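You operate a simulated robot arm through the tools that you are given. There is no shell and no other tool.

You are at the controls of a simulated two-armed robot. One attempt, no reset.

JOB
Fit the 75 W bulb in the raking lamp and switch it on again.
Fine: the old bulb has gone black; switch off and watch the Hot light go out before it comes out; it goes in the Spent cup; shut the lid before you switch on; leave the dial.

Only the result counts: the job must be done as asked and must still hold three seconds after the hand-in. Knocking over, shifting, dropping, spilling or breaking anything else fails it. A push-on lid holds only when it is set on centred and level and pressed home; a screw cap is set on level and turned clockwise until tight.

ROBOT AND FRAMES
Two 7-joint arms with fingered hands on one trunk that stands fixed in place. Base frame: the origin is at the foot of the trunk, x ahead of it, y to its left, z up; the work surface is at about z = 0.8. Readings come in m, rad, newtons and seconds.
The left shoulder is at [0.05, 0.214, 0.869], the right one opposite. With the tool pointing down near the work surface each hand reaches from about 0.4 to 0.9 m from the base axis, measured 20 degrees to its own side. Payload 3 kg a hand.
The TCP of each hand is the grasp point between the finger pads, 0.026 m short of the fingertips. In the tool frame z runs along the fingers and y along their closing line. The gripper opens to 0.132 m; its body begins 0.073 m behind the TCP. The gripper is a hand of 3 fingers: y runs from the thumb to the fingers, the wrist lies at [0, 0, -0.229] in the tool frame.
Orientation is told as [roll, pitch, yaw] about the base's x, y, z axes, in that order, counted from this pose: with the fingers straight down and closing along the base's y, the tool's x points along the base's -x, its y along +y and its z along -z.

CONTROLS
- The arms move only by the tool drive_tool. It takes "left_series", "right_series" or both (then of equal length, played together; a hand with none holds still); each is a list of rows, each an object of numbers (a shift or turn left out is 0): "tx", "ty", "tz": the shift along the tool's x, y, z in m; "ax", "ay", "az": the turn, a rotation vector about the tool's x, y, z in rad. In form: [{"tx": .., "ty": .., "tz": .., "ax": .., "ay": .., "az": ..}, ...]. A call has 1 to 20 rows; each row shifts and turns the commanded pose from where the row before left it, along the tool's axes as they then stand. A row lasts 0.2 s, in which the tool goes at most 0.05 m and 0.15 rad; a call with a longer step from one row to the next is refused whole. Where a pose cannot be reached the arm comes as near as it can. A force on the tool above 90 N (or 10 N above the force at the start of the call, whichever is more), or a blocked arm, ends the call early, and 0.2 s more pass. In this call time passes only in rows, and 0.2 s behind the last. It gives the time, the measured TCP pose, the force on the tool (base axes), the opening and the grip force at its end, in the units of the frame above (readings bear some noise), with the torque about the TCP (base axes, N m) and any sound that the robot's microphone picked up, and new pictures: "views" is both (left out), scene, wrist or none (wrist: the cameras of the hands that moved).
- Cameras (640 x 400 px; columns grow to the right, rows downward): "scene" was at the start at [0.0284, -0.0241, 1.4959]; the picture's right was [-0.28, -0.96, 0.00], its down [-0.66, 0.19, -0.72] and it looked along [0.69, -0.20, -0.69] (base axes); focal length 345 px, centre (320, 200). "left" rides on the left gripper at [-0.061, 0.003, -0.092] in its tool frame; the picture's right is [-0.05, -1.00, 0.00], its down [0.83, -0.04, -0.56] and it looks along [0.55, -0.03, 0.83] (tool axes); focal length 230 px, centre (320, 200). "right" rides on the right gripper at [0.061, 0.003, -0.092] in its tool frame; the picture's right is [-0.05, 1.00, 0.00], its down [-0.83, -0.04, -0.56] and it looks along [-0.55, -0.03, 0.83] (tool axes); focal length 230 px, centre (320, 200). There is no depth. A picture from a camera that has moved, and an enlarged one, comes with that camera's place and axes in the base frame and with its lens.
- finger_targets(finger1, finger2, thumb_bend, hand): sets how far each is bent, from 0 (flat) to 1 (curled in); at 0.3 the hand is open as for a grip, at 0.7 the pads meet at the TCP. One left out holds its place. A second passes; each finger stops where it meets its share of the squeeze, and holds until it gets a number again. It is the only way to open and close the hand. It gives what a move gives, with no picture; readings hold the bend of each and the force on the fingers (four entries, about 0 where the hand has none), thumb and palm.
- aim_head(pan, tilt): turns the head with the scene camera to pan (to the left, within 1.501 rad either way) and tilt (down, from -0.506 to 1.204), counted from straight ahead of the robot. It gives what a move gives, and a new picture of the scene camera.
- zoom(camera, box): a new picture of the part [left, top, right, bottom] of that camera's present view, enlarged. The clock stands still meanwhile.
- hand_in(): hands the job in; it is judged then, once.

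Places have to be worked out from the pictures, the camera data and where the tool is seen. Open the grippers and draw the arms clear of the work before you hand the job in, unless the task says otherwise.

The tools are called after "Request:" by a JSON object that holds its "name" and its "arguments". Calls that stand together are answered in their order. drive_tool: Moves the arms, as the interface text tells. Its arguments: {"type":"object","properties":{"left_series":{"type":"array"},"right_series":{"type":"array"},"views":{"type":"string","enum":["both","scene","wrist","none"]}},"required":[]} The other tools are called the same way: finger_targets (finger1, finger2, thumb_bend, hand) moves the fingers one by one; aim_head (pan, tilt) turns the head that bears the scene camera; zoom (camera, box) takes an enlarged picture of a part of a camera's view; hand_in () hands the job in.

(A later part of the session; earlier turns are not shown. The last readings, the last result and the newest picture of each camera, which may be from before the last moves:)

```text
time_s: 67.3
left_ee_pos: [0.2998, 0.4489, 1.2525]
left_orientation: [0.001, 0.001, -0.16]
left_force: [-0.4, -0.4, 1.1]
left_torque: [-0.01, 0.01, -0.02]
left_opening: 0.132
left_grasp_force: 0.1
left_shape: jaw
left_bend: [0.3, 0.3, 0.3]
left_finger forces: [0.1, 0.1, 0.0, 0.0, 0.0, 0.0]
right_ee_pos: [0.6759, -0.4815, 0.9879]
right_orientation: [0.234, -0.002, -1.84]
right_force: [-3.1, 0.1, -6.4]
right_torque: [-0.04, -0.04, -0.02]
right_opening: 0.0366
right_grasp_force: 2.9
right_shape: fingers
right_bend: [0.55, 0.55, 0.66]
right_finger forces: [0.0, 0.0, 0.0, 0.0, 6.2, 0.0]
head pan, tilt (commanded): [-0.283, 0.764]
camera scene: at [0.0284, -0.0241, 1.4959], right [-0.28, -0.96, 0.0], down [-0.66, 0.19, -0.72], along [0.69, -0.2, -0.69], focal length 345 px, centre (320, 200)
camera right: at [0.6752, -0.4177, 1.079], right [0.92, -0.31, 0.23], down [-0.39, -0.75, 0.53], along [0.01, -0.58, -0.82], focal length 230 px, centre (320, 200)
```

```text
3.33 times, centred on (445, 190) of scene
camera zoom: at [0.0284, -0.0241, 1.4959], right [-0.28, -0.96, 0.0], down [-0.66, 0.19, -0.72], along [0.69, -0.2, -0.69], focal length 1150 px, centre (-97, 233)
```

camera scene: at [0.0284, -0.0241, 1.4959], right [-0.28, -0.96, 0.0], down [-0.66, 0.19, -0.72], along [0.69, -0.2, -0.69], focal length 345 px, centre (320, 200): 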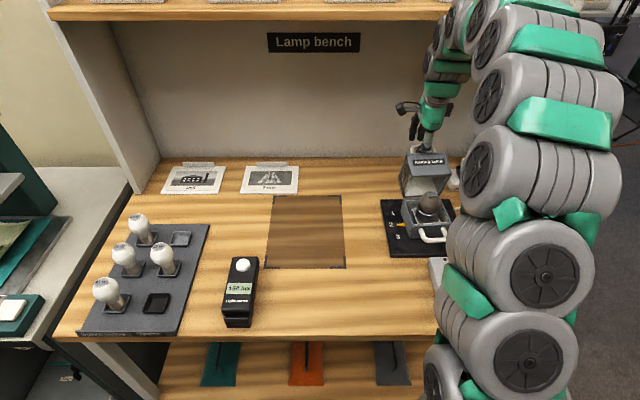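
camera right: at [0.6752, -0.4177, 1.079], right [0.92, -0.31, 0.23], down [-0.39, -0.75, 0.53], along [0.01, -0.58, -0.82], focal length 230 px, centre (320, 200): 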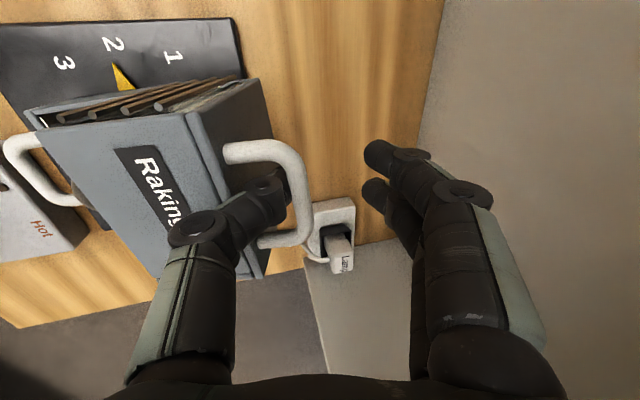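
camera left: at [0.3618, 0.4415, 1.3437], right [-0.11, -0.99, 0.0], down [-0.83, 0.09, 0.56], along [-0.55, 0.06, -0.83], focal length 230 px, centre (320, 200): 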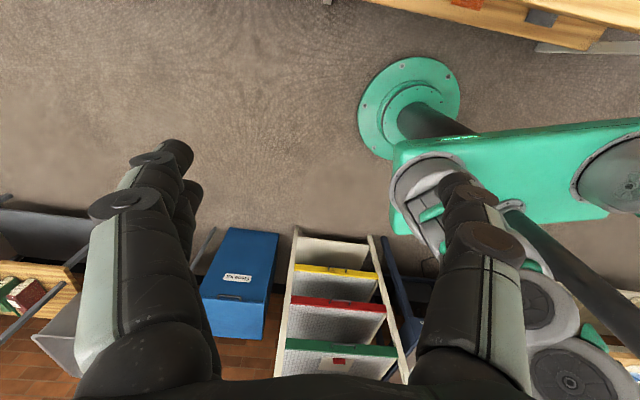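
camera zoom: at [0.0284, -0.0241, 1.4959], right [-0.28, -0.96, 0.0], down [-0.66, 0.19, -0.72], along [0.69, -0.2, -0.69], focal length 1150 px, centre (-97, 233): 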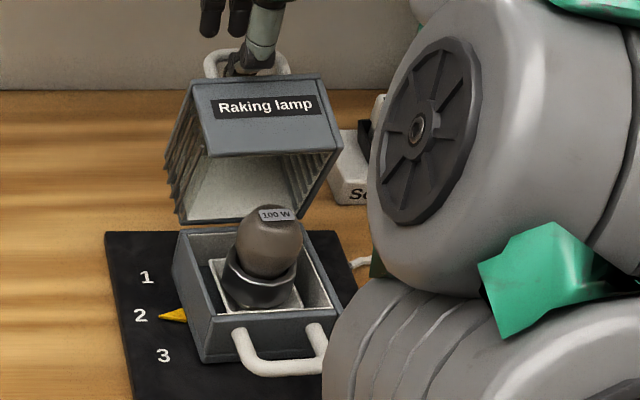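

Load is just friction now. I withdraw the thumb fully, up along the lid, and let the hood rest back (it is past balance).

Request:
{"name": "drive_tool", "arguments": {"right_series": [{"tz": -0.015}, {"tz": -0.015}], "views": "both"}}

Request:
{"name": "zoom", "arguments": {"camera": "scene", "box": [375, 130, 515, 250]}}

```text
time_s: 67.9
left_ee_pos: [0.2998, 0.45, 1.2531]
left_orientation: [-0.001, 0.001, -0.159]
left_force: [0.5, -0.3, 0.0]
left_torque: [-0.02, 0.0, 0.01]
left_opening: 0.1319
left_grasp_force: 0.0
left_shape: jaw
left_bend: [0.3, 0.3, 0.3]
left_finger forces: [0.1, 0.0, 0.1, 0.0, 0.0, 0.0]
right_ee_pos: [0.6697, -0.4786, 1.0204]
right_orientation: [0.24, -0.001, -1.839]
right_force: [-1.0, -0.4, 0.4]
right_torque: [0.05, -0.03, 0.0]
right_opening: 0.031
right_grasp_force: 0.1
right_shape: fingers
right_bend: [0.55, 0.55, 0.68]
right_finger forces: [0.0, 0.0, 0.0, 0.0, 0.1, 0.1]
head pan, tilt (commanded): [-0.283, 0.764]
camera scene: at [0.0284, -0.024, 1.4958], right [-0.28, -0.96, 0.0], down [-0.66, 0.19, -0.72], along [0.69, -0.2, -0.69], focal length 345 px, centre (320, 200)
camera right: at [0.6699, -0.4151, 1.1106], right [0.92, -0.31, 0.24], down [-0.39, -0.75, 0.53], along [0.02, -0.58, -0.81], focal length 230 px, centre (320, 200)
```

scene: 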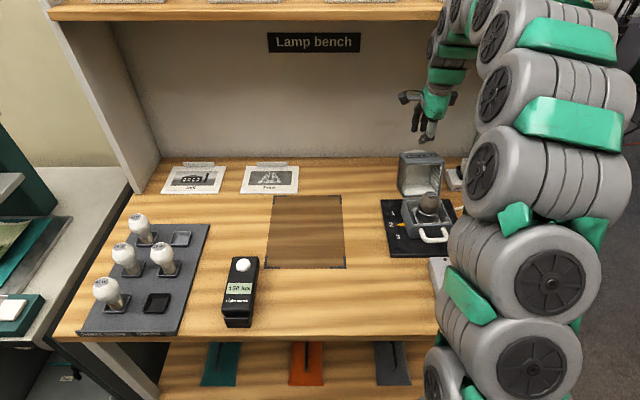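
right: 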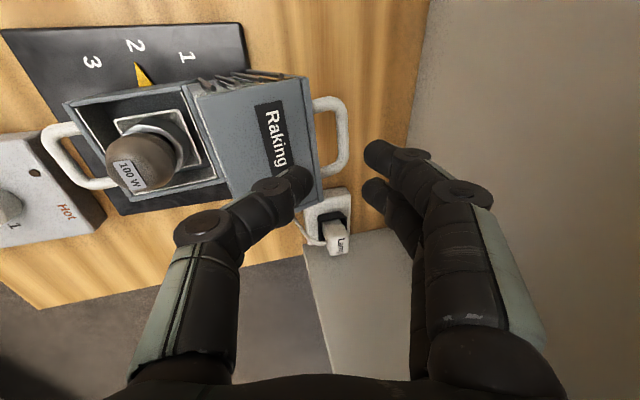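

```text
3.33 times, centred on (445, 190) of scene
camera zoom: at [0.0284, -0.024, 1.4958], right [-0.28, -0.96, 0.0], down [-0.66, 0.19, -0.72], along [0.69, -0.2, -0.69], focal length 1150 px, centre (-97, 233)
```

zoom: 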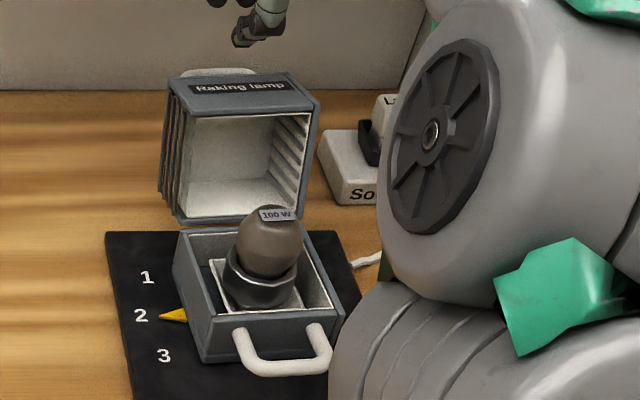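

The hood fell back and rests open at about 100°; the old bulb (100 W, blackened) is fully accessible. I retreat the right hand back and up, upright it, and turn it to its natural yaw.

Request:
{"name": "drive_tool", "arguments": {"right_series": [{"ty": -0.034, "tz": -0.029}, {"ty": -0.034, "tz": -0.029}, {"ty": -0.034, "tz": -0.029}, {"ax": 0.08}, {"ax": 0.08}, {"ax": 0.08}, {"az": -0.13}, {"az": -0.13}, {"az": -0.13}, {"az": -0.13}, {"az": -0.13}, {"az": -0.13}, {"az": -0.13}, {"az": -0.13}, {"az": -0.13}, {"az": -0.13}, {"az": -0.13}, {"az": -0.13}], "views": "both"}}

Request:
{"name": "zoom", "arguments": {"camera": "scene", "box": [375, 150, 495, 260]}}

Request:
{"name": "zoom", "arguments": {"camera": "right", "box": [200, 40, 440, 240]}}

```text
time_s: 71.7
left_ee_pos: [0.3001, 0.4493, 1.2523]
left_orientation: [0.0, 0.0, -0.16]
left_force: [0.1, 0.2, 0.7]
left_torque: [-0.03, -0.03, -0.01]
left_opening: 0.1319
left_grasp_force: 0.1
left_shape: jaw
left_bend: [0.3, 0.3, 0.3]
left_finger forces: [0.1, 0.1, 0.0, 0.1, 0.1, 0.0]
right_ee_pos: [0.5565, -0.4469, 1.0803]
right_orientation: [-0.003, 0.003, -0.277]
right_force: [0.3, 0.5, -0.7]
right_torque: [0.01, -0.01, -0.02]
right_opening: 0.0313
right_grasp_force: 0.0
right_shape: fingers
right_bend: [0.55, 0.55, 0.68]
right_finger forces: [0.1, 0.0, 0.0, 0.1, 0.1, 0.1]
head pan, tilt (commanded): [-0.283, 0.764]
camera scene: at [0.0284, -0.0241, 1.4959], right [-0.28, -0.96, 0.0], down [-0.66, 0.19, -0.72], along [0.69, -0.2, -0.69], focal length 345 px, centre (320, 200)
camera right: at [0.4986, -0.4282, 1.1731], right [0.32, 0.95, 0.0], down [0.79, -0.27, 0.55], along [0.52, -0.18, -0.83], focal length 230 px, centre (320, 200)
```

scene: 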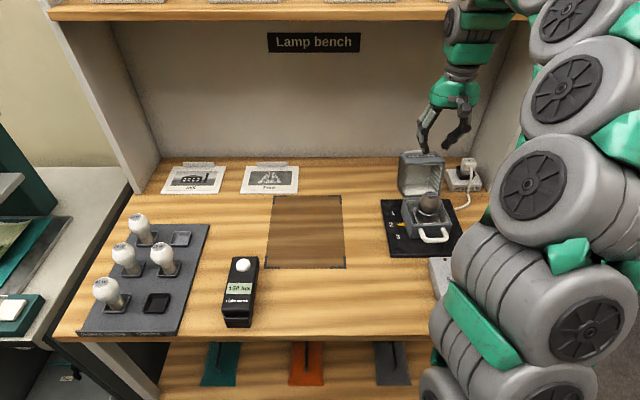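
right: 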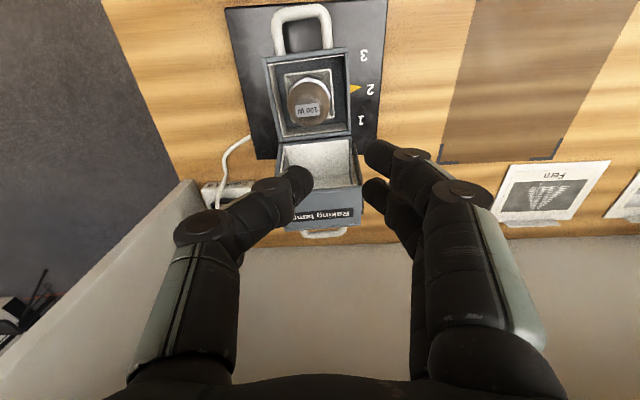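

```text
3.64 times, centred on (435, 205) of scene
camera zoom: at [0.0284, -0.0241, 1.4959], right [-0.28, -0.96, 0.0], down [-0.66, 0.19, -0.72], along [0.69, -0.2, -0.69], focal length 1255 px, centre (-98, 182)
```

zoom: 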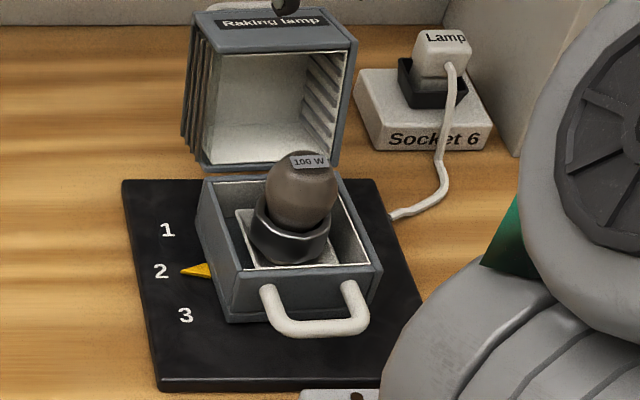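

```text
2.00 times, centred on (320, 140) of right
camera zoom: at [0.4986, -0.4282, 1.1731], right [0.32, 0.95, 0.0], down [0.79, -0.27, 0.55], along [0.52, -0.18, -0.83], focal length 460 px, centre (320, 320)
```

zoom: 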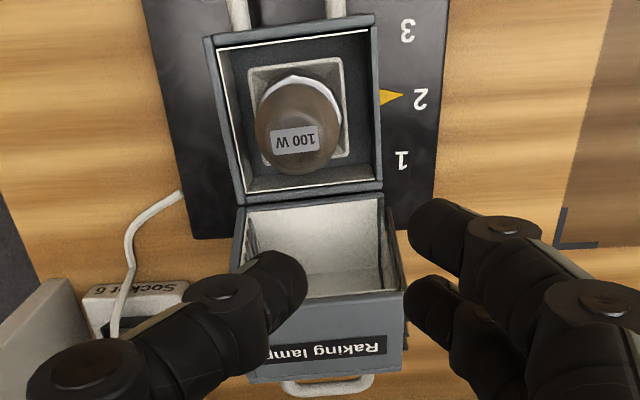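

The old bulb's globe is centred at about (0.545, -0.458, 0.896), ~51 mm across, sitting in a cup socket. I open the hand, centre above it and descend part way for a check.

Request:
{"name": "finger_targets", "arguments": {"hand": "right", "finger1": 0.4, "finger2": 0.4, "thumb_bend": 0.4}}

Request:
{"name": "drive_tool", "arguments": {"right_series": [{"tx": 0.008, "ty": -0.0138}, {"tz": 0.045}, {"tz": 0.045}], "views": "both"}}

Request:
{"name": "zoom", "arguments": {"camera": "right", "box": [160, 60, 480, 300]}}

Request:
{"name": "zoom", "arguments": {"camera": "scene", "box": [375, 130, 495, 250]}}

```text
time_s: 72.7
left_ee_pos: [0.3006, 0.4489, 1.252]
left_orientation: [0.0, 0.0, -0.159]
left_force: [0.5, -0.3, -0.5]
left_torque: [-0.03, 0.03, -0.03]
left_opening: 0.1321
left_grasp_force: 0.1
left_shape: jaw
left_bend: [0.3, 0.3, 0.3]
left_finger forces: [0.1, 0.1, 0.0, 0.0, 0.1, 0.1]
right_ee_pos: [0.5556, -0.4464, 1.0814]
right_orientation: [-0.002, 0.001, -0.28]
right_force: [0.5, -0.1, -0.3]
right_torque: [0.02, 0.04, 0.03]
right_opening: 0.1009
right_grasp_force: 0.1
right_shape: fingers
right_bend: [0.4, 0.4, 0.4]
right_finger forces: [0.0, 0.1, 0.1, 0.0, 0.1, 0.0]
head pan, tilt (commanded): [-0.283, 0.764]
```

```text
time_s: 73.5
left_ee_pos: [0.3008, 0.4497, 1.2535]
left_orientation: [0.001, -0.001, -0.159]
left_force: [0.9, -0.2, -0.6]
left_torque: [0.02, 0.03, 0.01]
left_opening: 0.1319
left_grasp_force: 0.0
left_shape: jaw
left_bend: [0.3, 0.3, 0.3]
left_finger forces: [0.0, 0.0, 0.0, 0.0, 0.0, 0.1]
right_ee_pos: [0.5425, -0.4587, 0.9914]
right_orientation: [-0.002, 0.001, -0.28]
right_force: [1.0, -1.0, -0.3]
right_torque: [0.0, 0.01, 0.03]
right_opening: 0.101
right_grasp_force: 0.1
right_shape: fingers
right_bend: [0.4, 0.4, 0.4]
right_finger forces: [0.0, 0.0, 0.1, 0.0, 0.0, 0.1]
head pan, tilt (commanded): [-0.283, 0.764]
camera scene: at [0.0284, -0.0241, 1.4959], right [-0.28, -0.96, 0.0], down [-0.66, 0.19, -0.72], along [0.69, -0.2, -0.69], focal length 345 px, centre (320, 200)
camera right: at [0.4863, -0.4392, 1.0838], right [0.33, 0.95, 0.0], down [0.79, -0.27, 0.56], along [0.53, -0.18, -0.83], focal length 230 px, centre (320, 200)
```

scene: 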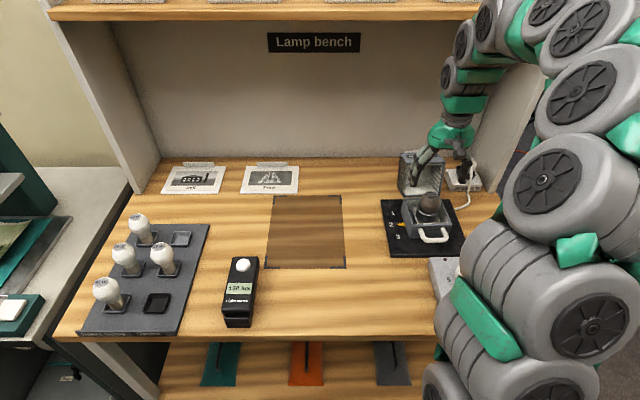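
right: 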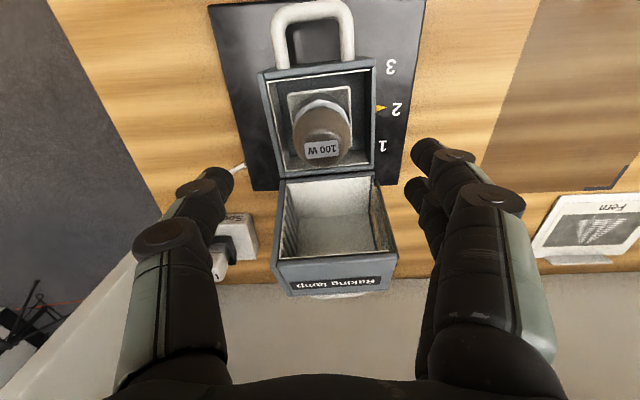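

```text
1.67 times, centred on (320, 180) of right
camera zoom: at [0.4863, -0.4392, 1.0838], right [0.33, 0.95, 0.0], down [0.79, -0.27, 0.56], along [0.53, -0.18, -0.83], focal length 384 px, centre (320, 233)
```

zoom: 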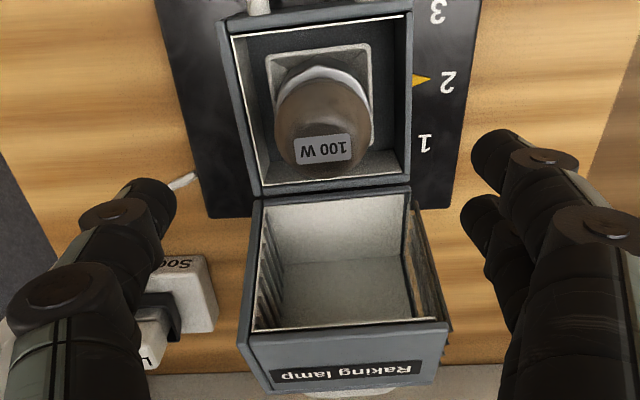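

```text
3.33 times, centred on (435, 190) of scene
camera zoom: at [0.0284, -0.0241, 1.4959], right [-0.28, -0.96, 0.0], down [-0.66, 0.19, -0.72], along [0.69, -0.2, -0.69], focal length 1150 px, centre (-63, 233)
```

zoom: 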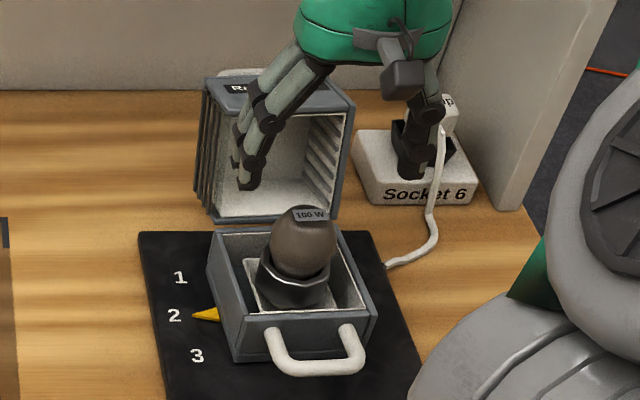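

The globe is centred under the hand, (0.544, -0.458). I descend around it.

Request:
{"name": "drive_tool", "arguments": {"right_series": [{"tx": -0.0017, "ty": 0.0011, "tz": 0.035}, {"tz": 0.035}, {"tz": 0.026}], "views": "both"}}

Request:
{"name": "zoom", "arguments": {"camera": "right", "box": [160, 60, 480, 300]}}

Request:
{"name": "zoom", "arguments": {"camera": "scene", "box": [375, 130, 495, 250]}}

```text
time_s: 74.3
left_ee_pos: [0.3015, 0.4491, 1.2526]
left_orientation: [0.001, -0.001, -0.159]
left_force: [-0.3, -0.5, 0.2]
left_torque: [-0.02, -0.05, 0.02]
left_opening: 0.1316
left_grasp_force: 0.0
left_shape: jaw
left_bend: [0.3, 0.3, 0.3]
left_finger forces: [0.0, 0.0, 0.0, 0.1, 0.0, 0.0]
right_ee_pos: [0.5471, -0.457, 0.894]
right_orientation: [-0.003, 0.0, -0.279]
right_force: [-0.1, -0.1, 0.3]
right_torque: [0.01, 0.0, 0.01]
right_opening: 0.1012
right_grasp_force: 0.1
right_shape: fingers
right_bend: [0.4, 0.4, 0.4]
right_finger forces: [0.1, 0.0, 0.1, 0.1, 0.1, 0.0]
head pan, tilt (commanded): [-0.283, 0.764]
camera scene: at [0.0284, -0.0241, 1.4959], right [-0.28, -0.96, 0.0], down [-0.66, 0.19, -0.72], along [0.69, -0.2, -0.69], focal length 345 px, centre (320, 200)
camera right: at [0.4902, -0.4383, 0.9866], right [0.33, 0.95, 0.0], down [0.79, -0.27, 0.55], along [0.52, -0.18, -0.83], focal length 230 px, centre (320, 200)
```

scene: 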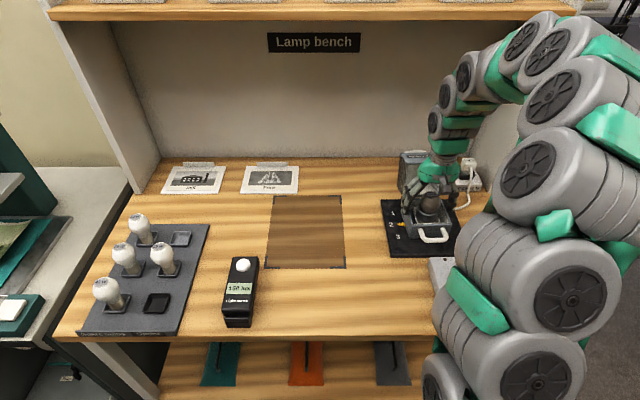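
right: 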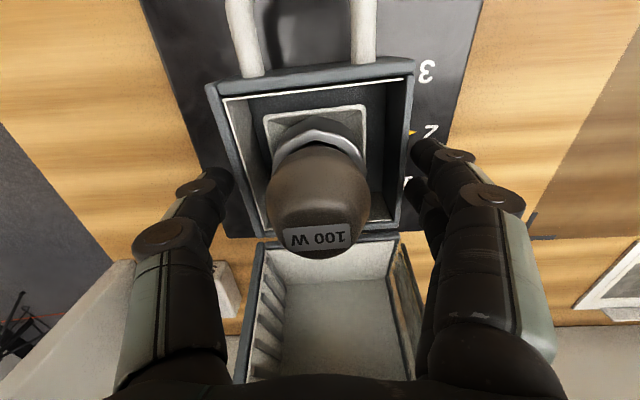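

```text
1.67 times, centred on (320, 180) of right
camera zoom: at [0.4902, -0.4383, 0.9866], right [0.33, 0.95, 0.0], down [0.79, -0.27, 0.55], along [0.52, -0.18, -0.83], focal length 384 px, centre (320, 233)
```

zoom: 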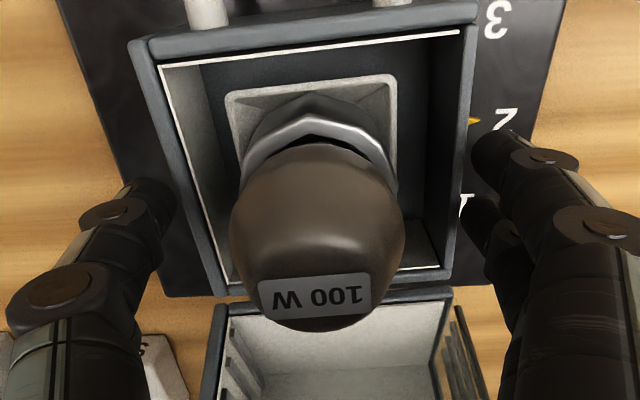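

```text
3.33 times, centred on (435, 190) of scene
camera zoom: at [0.0284, -0.0241, 1.4959], right [-0.28, -0.96, 0.0], down [-0.66, 0.19, -0.72], along [0.69, -0.2, -0.69], focal length 1150 px, centre (-63, 233)
```

zoom: 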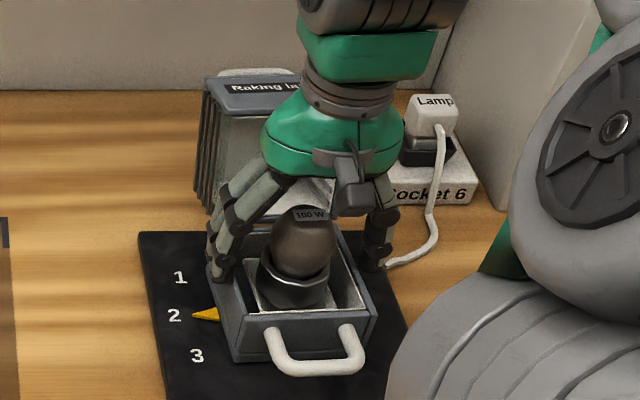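

Well centred. I raise 4 mm so the fingertips clear the base's side walls, then close onto the globe.

Request:
{"name": "drive_tool", "arguments": {"right_series": [{"tx": 0.001, "tz": -0.004}], "views": "none"}}

Request:
{"name": "finger_targets", "arguments": {"hand": "right", "finger1": 0.52, "finger2": 0.52, "thumb_bend": 0.52}}

Request:
{"name": "zoom", "arguments": {"camera": "right", "box": [160, 60, 480, 300]}}

```text
time_s: 74.7
left_ee_pos: [0.2998, 0.4489, 1.2525]
left_orientation: [0.001, -0.002, -0.16]
left_force: [-0.7, 0.1, 2.2]
left_torque: [0.0, -0.04, 0.01]
left_opening: 0.132
left_grasp_force: 0.0
left_shape: jaw
left_bend: [0.3, 0.3, 0.3]
left_finger forces: [0.0, 0.1, 0.1, 0.0, 0.0, 0.0]
right_ee_pos: [0.5453, -0.4571, 0.8971]
right_orientation: [-0.001, 0.003, -0.28]
right_force: [0.0, -0.3, 0.5]
right_torque: [0.03, 0.0, 0.0]
right_opening: 0.101
right_grasp_force: 0.0
right_shape: fingers
right_bend: [0.4, 0.4, 0.4]
right_finger forces: [0.1, 0.0, 0.0, 0.1, 0.0, 0.0]
head pan, tilt (commanded): [-0.283, 0.764]
```

```text
time_s: 75.7
left_ee_pos: [0.2996, 0.4484, 1.2536]
left_orientation: [-0.001, 0.0, -0.158]
left_force: [-1.1, 0.3, 0.0]
left_torque: [0.02, 0.01, 0.02]
left_opening: 0.1317
left_grasp_force: 0.0
left_shape: jaw
left_bend: [0.3, 0.3, 0.3]
left_finger forces: [0.0, 0.1, 0.0, 0.0, 0.0, 0.0]
right_ee_pos: [0.5456, -0.4572, 0.899]
right_orientation: [-0.001, -0.001, -0.279]
right_force: [-1.4, 0.5, 12.4]
right_torque: [-0.55, 0.26, -0.05]
right_opening: 0.0638
right_grasp_force: 5.8
right_shape: fingers
right_bend: [0.52, 0.52, 0.52]
right_finger forces: [0.0, 0.0, 0.1, 0.1, 12.7, 0.0]
head pan, tilt (commanded): [-0.283, 0.764]
```

```text
1.67 times, centred on (320, 180) of right
camera zoom: at [0.4886, -0.4381, 0.9912], right [0.33, 0.95, 0.0], down [0.79, -0.27, 0.55], along [0.52, -0.18, -0.83], focal length 384 px, centre (320, 233)
```

zoom: 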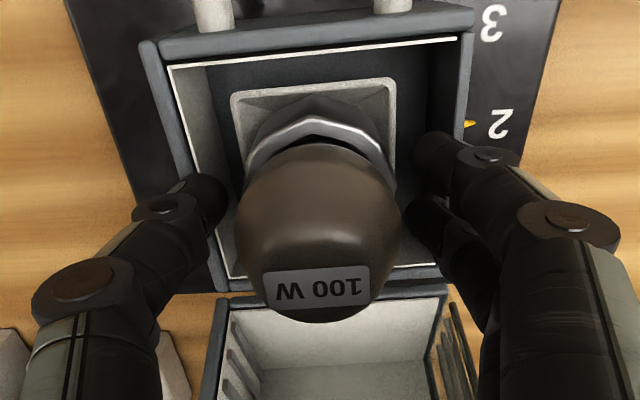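

The thumb tip is touching the top of the base's right wall (12 N up). I raise 9 mm and continue closing so pads meet the globe near its equator.

Request:
{"name": "drive_tool", "arguments": {"right_series": [{"tz": -0.009}], "views": "none"}}

Request:
{"name": "finger_targets", "arguments": {"hand": "right", "finger1": 0.57, "finger2": 0.57, "thumb_bend": 0.57}}

Request:
{"name": "zoom", "arguments": {"camera": "right", "box": [160, 60, 480, 300]}}

```text
time_s: 76.1
left_ee_pos: [0.2996, 0.4495, 1.2514]
left_orientation: [0.001, 0.0, -0.158]
left_force: [-0.3, -0.3, -0.4]
left_torque: [0.03, 0.04, 0.0]
left_opening: 0.1321
left_grasp_force: 0.0
left_shape: jaw
left_bend: [0.3, 0.3, 0.3]
left_finger forces: [0.1, 0.0, 0.1, 0.1, 0.0, 0.1]
right_ee_pos: [0.5446, -0.4577, 0.9058]
right_orientation: [-0.001, 0.001, -0.281]
right_force: [0.1, -0.6, 1.2]
right_torque: [-0.02, -0.01, -0.01]
right_opening: 0.0617
right_grasp_force: 0.1
right_shape: fingers
right_bend: [0.52, 0.52, 0.52]
right_finger forces: [0.0, 0.0, 0.0, 0.0, 0.0, 0.1]
head pan, tilt (commanded): [-0.283, 0.764]
```

```text
time_s: 77.1
left_ee_pos: [0.3007, 0.4495, 1.2529]
left_orientation: [0.001, -0.001, -0.158]
left_force: [-0.2, 0.8, -0.3]
left_torque: [-0.01, 0.01, -0.01]
left_opening: 0.1318
left_grasp_force: 0.0
left_shape: jaw
left_bend: [0.3, 0.3, 0.3]
left_finger forces: [0.1, 0.0, 0.0, 0.0, 0.0, 0.0]
right_ee_pos: [0.5452, -0.4576, 0.9063]
right_orientation: [-0.002, 0.002, -0.278]
right_force: [0.0, -0.5, -0.4]
right_torque: [0.0, 0.04, 0.01]
right_opening: 0.0485
right_grasp_force: 0.1
right_shape: fingers
right_bend: [0.56, 0.56, 0.56]
right_finger forces: [0.0, 0.0, 0.1, 0.0, 0.0, 0.1]
head pan, tilt (commanded): [-0.283, 0.764]
```

```text
1.67 times, centred on (320, 180) of right
camera zoom: at [0.4877, -0.4381, 0.9998], right [0.33, 0.95, 0.0], down [0.79, -0.27, 0.55], along [0.52, -0.18, -0.83], focal length 384 px, centre (320, 233)
```

zoom: 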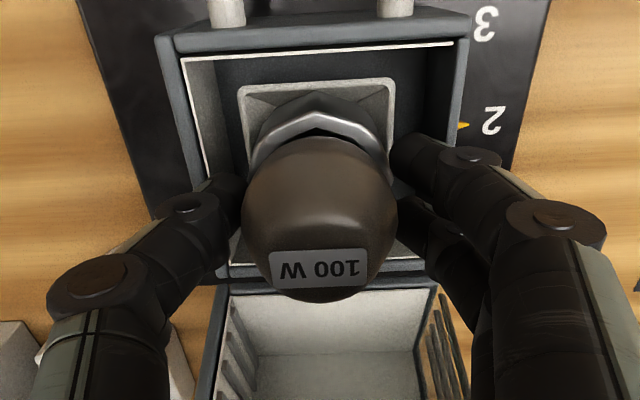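

No contact yet, and the tips are now inside the walls. I lower 5 mm to get on the equator and close with a gentle grip.

Request:
{"name": "drive_tool", "arguments": {"right_series": [{"tz": 0.005}], "views": "none"}}

Request:
{"name": "finger_targets", "arguments": {"hand": "right", "finger1": 0.62, "finger2": 0.62, "thumb_bend": 0.62}}

Request:
{"name": "zoom", "arguments": {"camera": "right", "box": [160, 60, 480, 300]}}

```text
time_s: 77.5
left_ee_pos: [0.3006, 0.4486, 1.2525]
left_orientation: [0.001, -0.001, -0.158]
left_force: [0.2, 0.5, -0.4]
left_torque: [0.01, 0.02, 0.02]
left_opening: 0.1318
left_grasp_force: 0.1
left_shape: jaw
left_bend: [0.3, 0.3, 0.3]
left_finger forces: [0.0, 0.0, 0.1, 0.0, 0.0, 0.0]
right_ee_pos: [0.5457, -0.4573, 0.9019]
right_orientation: [-0.001, 0.002, -0.279]
right_force: [-0.1, 0.5, 0.9]
right_torque: [-0.03, 0.03, -0.01]
right_opening: 0.0486
right_grasp_force: 0.2
right_shape: fingers
right_bend: [0.56, 0.56, 0.56]
right_finger forces: [0.1, 0.1, 0.0, 0.0, 0.0, 0.0]
head pan, tilt (commanded): [-0.283, 0.764]
```

```text
time_s: 78.5
left_ee_pos: [0.2999, 0.4496, 1.2513]
left_orientation: [0.001, 0.0, -0.159]
left_force: [0.1, 0.2, -0.2]
left_torque: [-0.02, -0.01, -0.03]
left_opening: 0.1321
left_grasp_force: 0.1
left_shape: jaw
left_bend: [0.3, 0.3, 0.3]
left_finger forces: [0.1, 0.0, 0.1, 0.0, 0.0, 0.0]
right_ee_pos: [0.544, -0.4571, 0.9019]
right_orientation: [-0.002, 0.003, -0.28]
right_force: [0.0, -0.6, -0.3]
right_torque: [0.03, 0.0, -0.01]
right_opening: 0.037
right_grasp_force: 3.6
right_shape: fingers
right_bend: [0.59, 0.59, 0.6]
right_finger forces: [1.8, 1.9, 0.0, 0.0, 3.6, 0.1]
head pan, tilt (commanded): [-0.283, 0.764]
```

```text
1.67 times, centred on (320, 180) of right
camera zoom: at [0.4879, -0.4377, 0.9946], right [0.33, 0.95, 0.0], down [0.79, -0.27, 0.55], along [0.52, -0.18, -0.83], focal length 384 px, centre (320, 233)
```

zoom: 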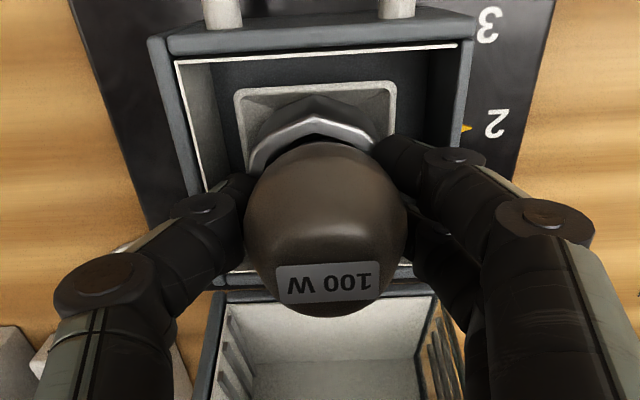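

Balanced light contact on the globe. I firm the grip moderately and try a small lift to see whether the bulb pulls straight out.

Request:
{"name": "finger_targets", "arguments": {"hand": "right", "finger1": 0.66, "finger2": 0.66, "thumb_bend": 0.66}}

Request:
{"name": "drive_tool", "arguments": {"right_series": [{"tz": -0.004}], "views": "wrist"}}

Request:
{"name": "zoom", "arguments": {"camera": "scene", "box": [375, 130, 495, 250]}}

```text
time_s: 79.5
left_ee_pos: [0.3003, 0.449, 1.2525]
left_orientation: [0.0, -0.001, -0.158]
left_force: [-0.2, -0.5, 0.0]
left_torque: [0.01, 0.0, 0.0]
left_opening: 0.1321
left_grasp_force: 0.0
left_shape: jaw
left_bend: [0.3, 0.3, 0.3]
left_finger forces: [0.0, 0.1, 0.0, 0.0, 0.0, 0.1]
right_ee_pos: [0.5448, -0.4569, 0.9014]
right_orientation: [-0.001, 0.001, -0.279]
right_force: [-0.3, 0.2, -0.4]
right_torque: [0.02, -0.04, 0.0]
right_opening: 0.0359
right_grasp_force: 8.8
right_shape: fingers
right_bend: [0.6, 0.6, 0.62]
right_finger forces: [4.4, 4.6, 0.0, 0.0, 8.4, 0.1]
head pan, tilt (commanded): [-0.283, 0.764]
```

```text
time_s: 79.9
left_ee_pos: [0.301, 0.4493, 1.2537]
left_orientation: [0.001, 0.0, -0.159]
left_force: [0.0, -0.4, 0.8]
left_torque: [0.04, -0.01, 0.0]
left_opening: 0.132
left_grasp_force: 0.1
left_shape: jaw
left_bend: [0.3, 0.3, 0.3]
left_finger forces: [0.1, 0.0, 0.0, 0.1, 0.0, 0.0]
right_ee_pos: [0.5453, -0.457, 0.9064]
right_orientation: [-0.003, 0.001, -0.28]
right_force: [-0.3, 0.1, 0.0]
right_torque: [0.03, -0.04, 0.05]
right_opening: 0.0357
right_grasp_force: 8.8
right_shape: fingers
right_bend: [0.6, 0.6, 0.62]
right_finger forces: [4.5, 4.5, 0.1, 0.0, 8.3, 0.0]
head pan, tilt (commanded): [-0.283, 0.764]
camera right: at [0.4879, -0.438, 0.9985], right [0.33, 0.95, 0.0], down [0.79, -0.27, 0.55], along [0.52, -0.18, -0.83], focal length 230 px, centre (320, 200)
```

right: 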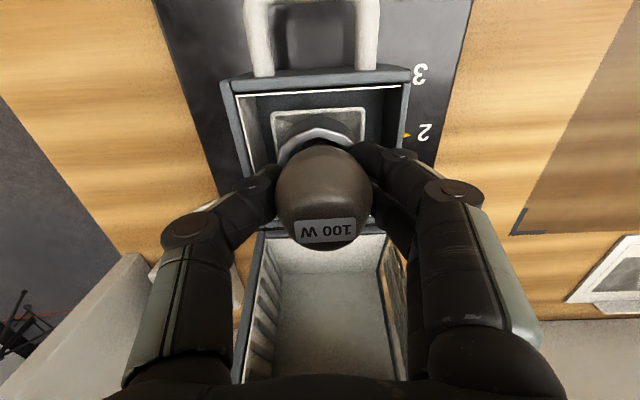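

```text
3.33 times, centred on (435, 190) of scene
camera zoom: at [0.0284, -0.0241, 1.4959], right [-0.28, -0.96, 0.0], down [-0.66, 0.19, -0.72], along [0.69, -0.2, -0.69], focal length 1150 px, centre (-63, 233)
```

zoom: 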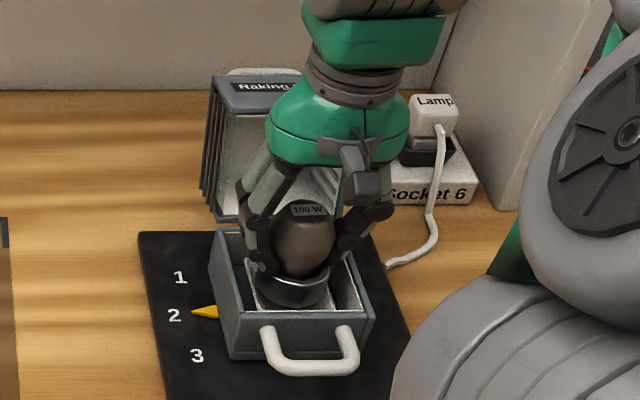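

The bulb lifts freely with no resistance. I raise it straight up well clear of the lamp.

Request:
{"name": "drive_tool", "arguments": {"right_series": [{"tz": -0.03}, {"tz": -0.04}, {"tz": -0.045}, {"tz": -0.045}], "views": "both"}}

Request:
{"name": "zoom", "arguments": {"camera": "scene", "box": [375, 110, 495, 250]}}

Request:
{"name": "zoom", "arguments": {"camera": "right", "box": [160, 40, 480, 260]}}

```text
time_s: 80.9
left_ee_pos: [0.2998, 0.4483, 1.2525]
left_orientation: [-0.001, 0.001, -0.16]
left_force: [-0.1, 0.5, 0.5]
left_torque: [0.0, 0.0, -0.01]
left_opening: 0.132
left_grasp_force: 0.0
left_shape: jaw
left_bend: [0.3, 0.3, 0.3]
left_finger forces: [0.0, 0.0, 0.0, 0.0, 0.0, 0.0]
right_ee_pos: [0.5451, -0.4572, 1.0688]
right_orientation: [0.002, 0.004, -0.279]
right_force: [1.3, -0.3, -1.4]
right_torque: [-0.03, -0.01, 0.03]
right_opening: 0.036
right_grasp_force: 8.8
right_shape: fingers
right_bend: [0.6, 0.6, 0.62]
right_finger forces: [4.3, 4.5, 0.0, 0.1, 8.3, 0.0]
head pan, tilt (commanded): [-0.283, 0.764]
camera scene: at [0.0284, -0.024, 1.4958], right [-0.28, -0.96, 0.0], down [-0.66, 0.19, -0.72], along [0.69, -0.2, -0.69], focal length 345 px, centre (320, 200)
camera right: at [0.4882, -0.4376, 1.1622], right [0.33, 0.95, 0.0], down [0.79, -0.27, 0.55], along [0.52, -0.18, -0.83], focal length 230 px, centre (320, 200)
```

scene: 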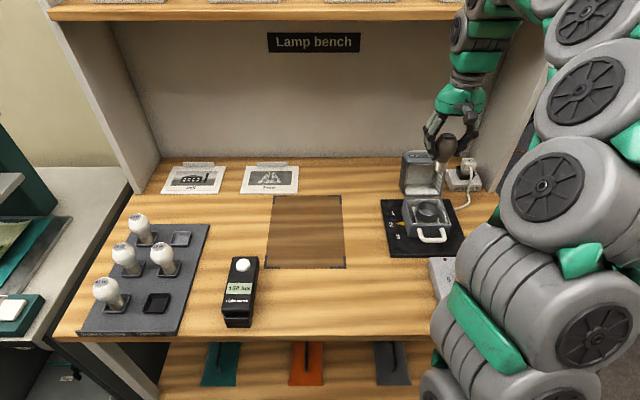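
right: 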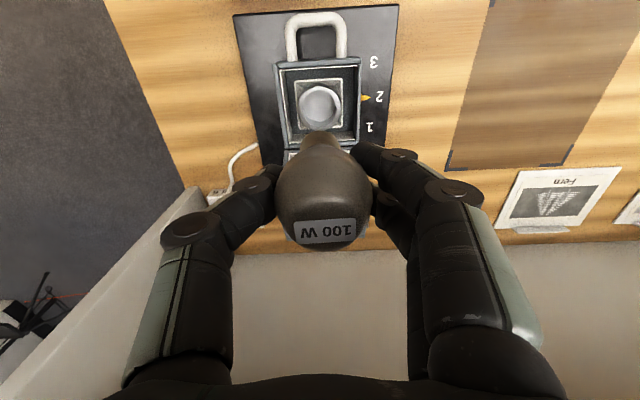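

```text
2.86 times, centred on (435, 180) of scene
camera zoom: at [0.0284, -0.024, 1.4958], right [-0.28, -0.96, 0.0], down [-0.66, 0.19, -0.72], along [0.69, -0.2, -0.69], focal length 986 px, centre (-9, 257)
```

zoom: 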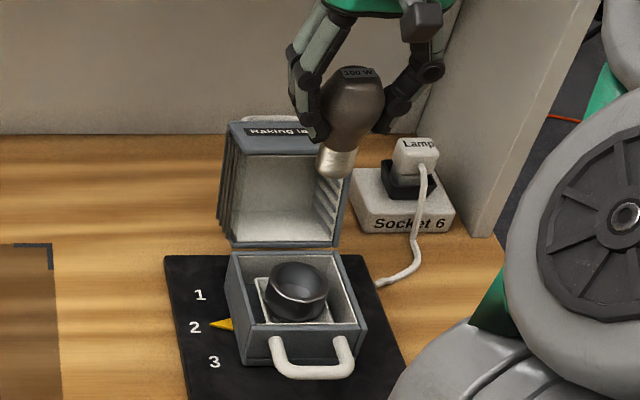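

```text
1.82 times, centred on (320, 150) of right
camera zoom: at [0.4882, -0.4376, 1.1622], right [0.33, 0.95, 0.0], down [0.79, -0.27, 0.55], along [0.52, -0.18, -0.83], focal length 418 px, centre (320, 291)
```

zoom: 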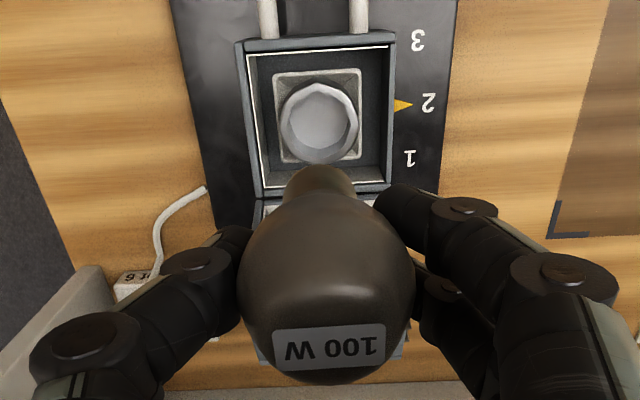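

The bulb is out (brass base visible) and the socket is an open cup. I carry it toward the rack: first sideways at safe height, then rotate the hand so its closing line is diagonal to the rack grid (keeps digits away from neighbouring bulbs).

Request:
{"name": "drive_tool", "arguments": {"right_series": [{"tx": 0.0252, "ty": 0.0384, "tz": -0.0016}, {"tx": 0.0252, "ty": 0.0384, "tz": -0.0016}, {"tx": 0.0252, "ty": 0.0384, "tz": -0.0016}, {"tx": 0.0252, "ty": 0.0384, "tz": -0.0016}, {"tx": 0.0252, "ty": 0.0384, "tz": -0.0016}, {"tx": 0.0252, "ty": 0.0384, "tz": -0.0016}, {"tx": 0.0252, "ty": 0.0384, "tz": -0.0016}, {"az": -0.131}, {"az": -0.131}, {"az": -0.131}, {"az": -0.131}, {"az": -0.131}, {"az": -0.13}], "views": "both"}}

```text
time_s: 83.7
left_ee_pos: [0.2996, 0.4491, 1.2527]
left_orientation: [-0.002, 0.001, -0.159]
left_force: [1.1, 0.4, -0.2]
left_torque: [0.0, -0.05, 0.01]
left_opening: 0.1316
left_grasp_force: 0.0
left_shape: jaw
left_bend: [0.3, 0.3, 0.3]
left_finger forces: [0.1, 0.0, 0.0, 0.0, 0.0, 0.1]
right_ee_pos: [0.4481, -0.1509, 1.0769]
right_orientation: [-0.002, 0.002, 0.506]
right_force: [-0.4, -0.1, -1.1]
right_torque: [0.03, 0.0, 0.0]
right_opening: 0.0353
right_grasp_force: 8.2
right_shape: fingers
right_bend: [0.6, 0.6, 0.62]
right_finger forces: [4.3, 4.4, 0.0, 0.0, 7.9, 0.0]
head pan, tilt (commanded): [-0.283, 0.764]
camera scene: at [0.0284, -0.0241, 1.4959], right [-0.28, -0.96, 0.0], down [-0.66, 0.19, -0.72], along [0.69, -0.2, -0.69], focal length 345 px, centre (320, 200)
camera right: at [0.3948, -0.1788, 1.1705], right [-0.44, 0.9, 0.0], down [0.75, 0.37, 0.55], along [0.5, 0.24, -0.83], focal length 230 px, centre (320, 200)
```

scene: 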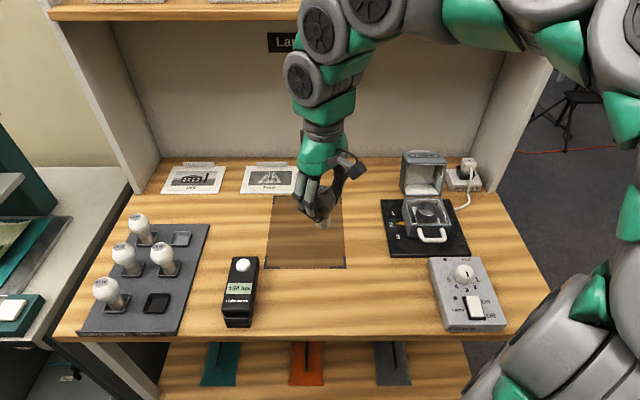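
right: 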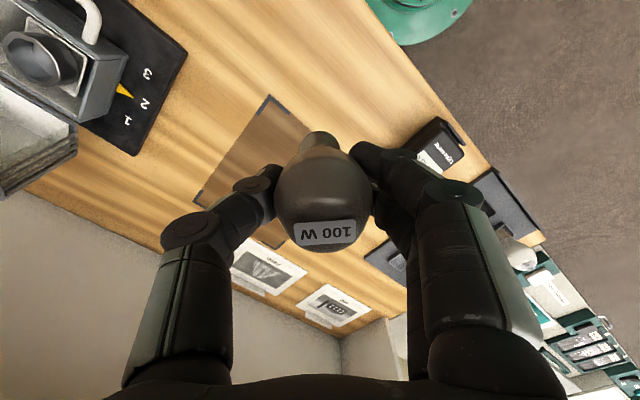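

Holding firmly. I continue toward the rack, stopping short to measure the Spent cup with the wrist camera.

Request:
{"name": "drive_tool", "arguments": {"right_series": [{"tx": -0.0266, "ty": 0.0364}, {"tx": -0.0266, "ty": 0.0364}, {"tx": -0.0266, "ty": 0.0364}, {"tx": -0.0266, "ty": 0.0364}, {"tx": -0.0266, "ty": 0.0364}], "views": "both"}}

Request:
{"name": "zoom", "arguments": {"camera": "right", "box": [320, 60, 640, 300]}}

Request:
{"name": "zoom", "arguments": {"camera": "scene", "box": [70, 190, 260, 345]}}

```text
time_s: 84.9
left_ee_pos: [0.3006, 0.4486, 1.2528]
left_orientation: [0.0, 0.001, -0.159]
left_force: [-0.2, 0.0, 0.2]
left_torque: [-0.04, 0.0, 0.0]
left_opening: 0.1318
left_grasp_force: 0.1
left_shape: jaw
left_bend: [0.3, 0.3, 0.3]
left_finger forces: [0.1, 0.0, 0.0, 0.0, 0.1, 0.0]
right_ee_pos: [0.4784, 0.0741, 1.0781]
right_orientation: [0.0, 0.002, 0.505]
right_force: [0.0, 0.2, -0.6]
right_torque: [-0.01, -0.01, -0.03]
right_opening: 0.0349
right_grasp_force: 8.5
right_shape: fingers
right_bend: [0.61, 0.6, 0.62]
right_finger forces: [4.2, 4.6, 0.0, 0.0, 7.9, 0.1]
head pan, tilt (commanded): [-0.283, 0.764]
camera scene: at [0.0284, -0.024, 1.4959], right [-0.28, -0.96, 0.0], down [-0.66, 0.19, -0.72], along [0.69, -0.2, -0.69], focal length 345 px, centre (320, 200)
camera right: at [0.4236, 0.0462, 1.1705], right [-0.44, 0.9, 0.0], down [0.75, 0.37, 0.55], along [0.5, 0.24, -0.83], focal length 230 px, centre (320, 200)
```

scene: 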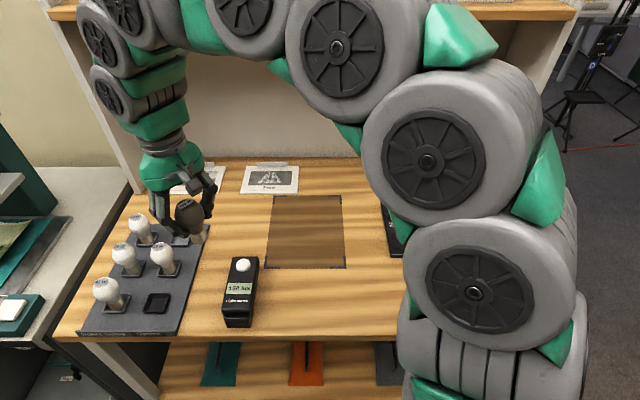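
right: 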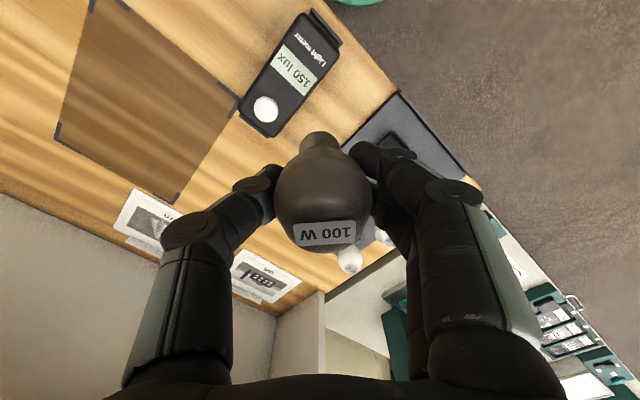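

```text
1.67 times, centred on (480, 180) of right
camera zoom: at [0.4236, 0.0462, 1.1705], right [-0.44, 0.9, 0.0], down [0.75, 0.37, 0.55], along [0.5, 0.24, -0.83], focal length 384 px, centre (53, 233)
```

zoom: 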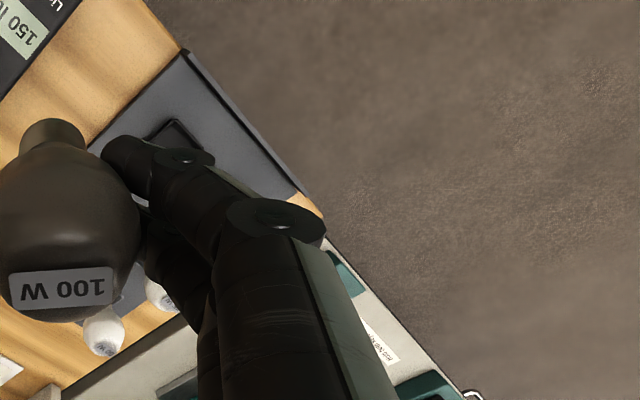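

```text
2.58 times, centred on (165, 268) of scene
camera zoom: at [0.0284, -0.024, 1.4959], right [-0.28, -0.96, 0.0], down [-0.66, 0.19, -0.72], along [0.69, -0.2, -0.69], focal length 891 px, centre (720, 26)
```

zoom: 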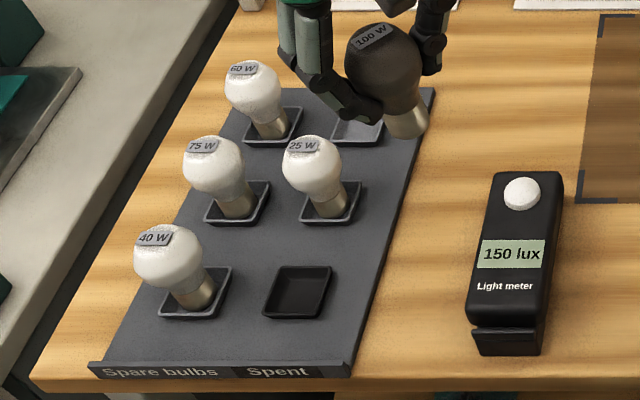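

The Spent cup (black) is at about (0.497, 0.207). I move above it, still high, and look again.

Request:
{"name": "drive_tool", "arguments": {"right_series": [{"tx": -0.0269, "ty": 0.0359}, {"tx": -0.0269, "ty": 0.0359}, {"tx": -0.0269, "ty": 0.0359}], "views": "both"}}

Request:
{"name": "zoom", "arguments": {"camera": "right", "box": [200, 0, 440, 160]}}

Request:
{"name": "zoom", "arguments": {"camera": "scene", "box": [70, 150, 230, 345]}}

```text
time_s: 85.7
left_ee_pos: [0.3003, 0.4481, 1.2531]
left_orientation: [0.0, 0.0, -0.158]
left_force: [0.7, 0.2, -0.2]
left_torque: [0.0, 0.01, 0.0]
left_opening: 0.1316
left_grasp_force: 0.1
left_shape: jaw
left_bend: [0.3, 0.3, 0.3]
left_finger forces: [0.0, 0.1, 0.0, 0.0, 0.0, 0.0]
right_ee_pos: [0.4957, 0.2058, 1.0783]
right_orientation: [-0.001, 0.0, 0.505]
right_force: [-0.5, 0.6, -1.1]
right_torque: [-0.01, 0.01, 0.01]
right_opening: 0.0348
right_grasp_force: 8.4
right_shape: fingers
right_bend: [0.61, 0.6, 0.63]
right_finger forces: [4.1, 4.4, 0.1, 0.1, 7.8, 0.0]
head pan, tilt (commanded): [-0.283, 0.764]
camera scene: at [0.0284, -0.024, 1.4959], right [-0.28, -0.96, 0.0], down [-0.66, 0.19, -0.72], along [0.69, -0.2, -0.69], focal length 345 px, centre (320, 200)
camera right: at [0.4418, 0.1769, 1.1709], right [-0.44, 0.9, 0.0], down [0.75, 0.36, 0.55], along [0.5, 0.24, -0.83], focal length 230 px, centre (320, 200)
```

scene: 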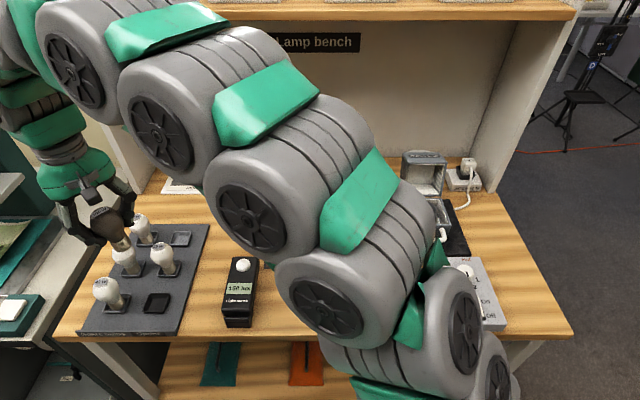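
right: 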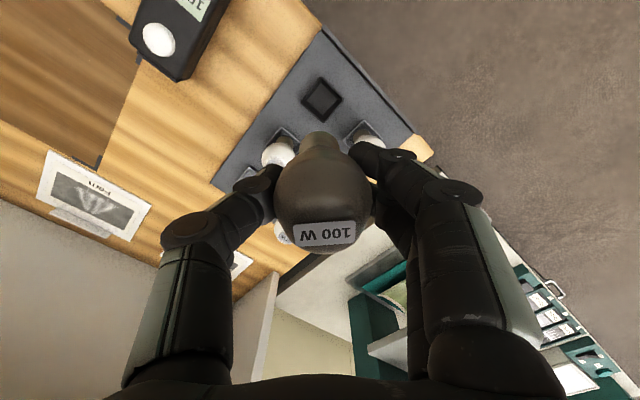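

```text
2.50 times, centred on (320, 80) of right
camera zoom: at [0.4418, 0.1769, 1.1709], right [-0.44, 0.9, 0.0], down [0.75, 0.36, 0.55], along [0.5, 0.24, -0.83], focal length 575 px, centre (320, 500)
```

zoom: 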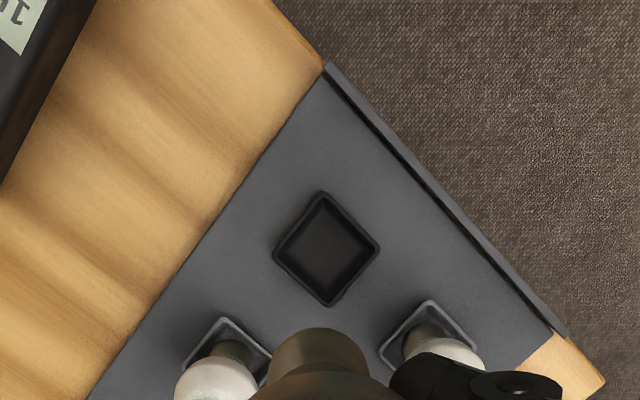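

```text
2.05 times, centred on (150, 248) of scene
camera zoom: at [0.0284, -0.024, 1.4959], right [-0.28, -0.96, 0.0], down [-0.66, 0.19, -0.72], along [0.69, -0.2, -0.69], focal length 708 px, centre (669, 103)
```

zoom: 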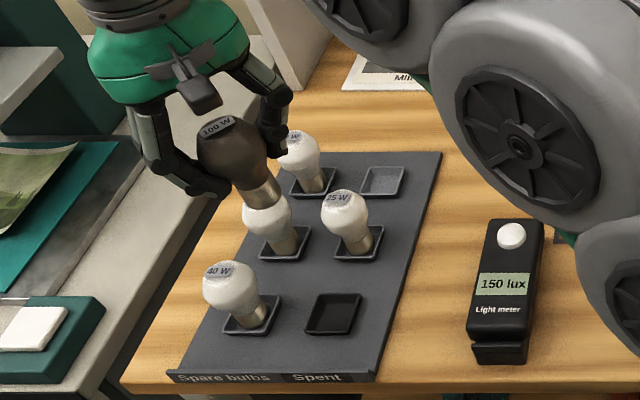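

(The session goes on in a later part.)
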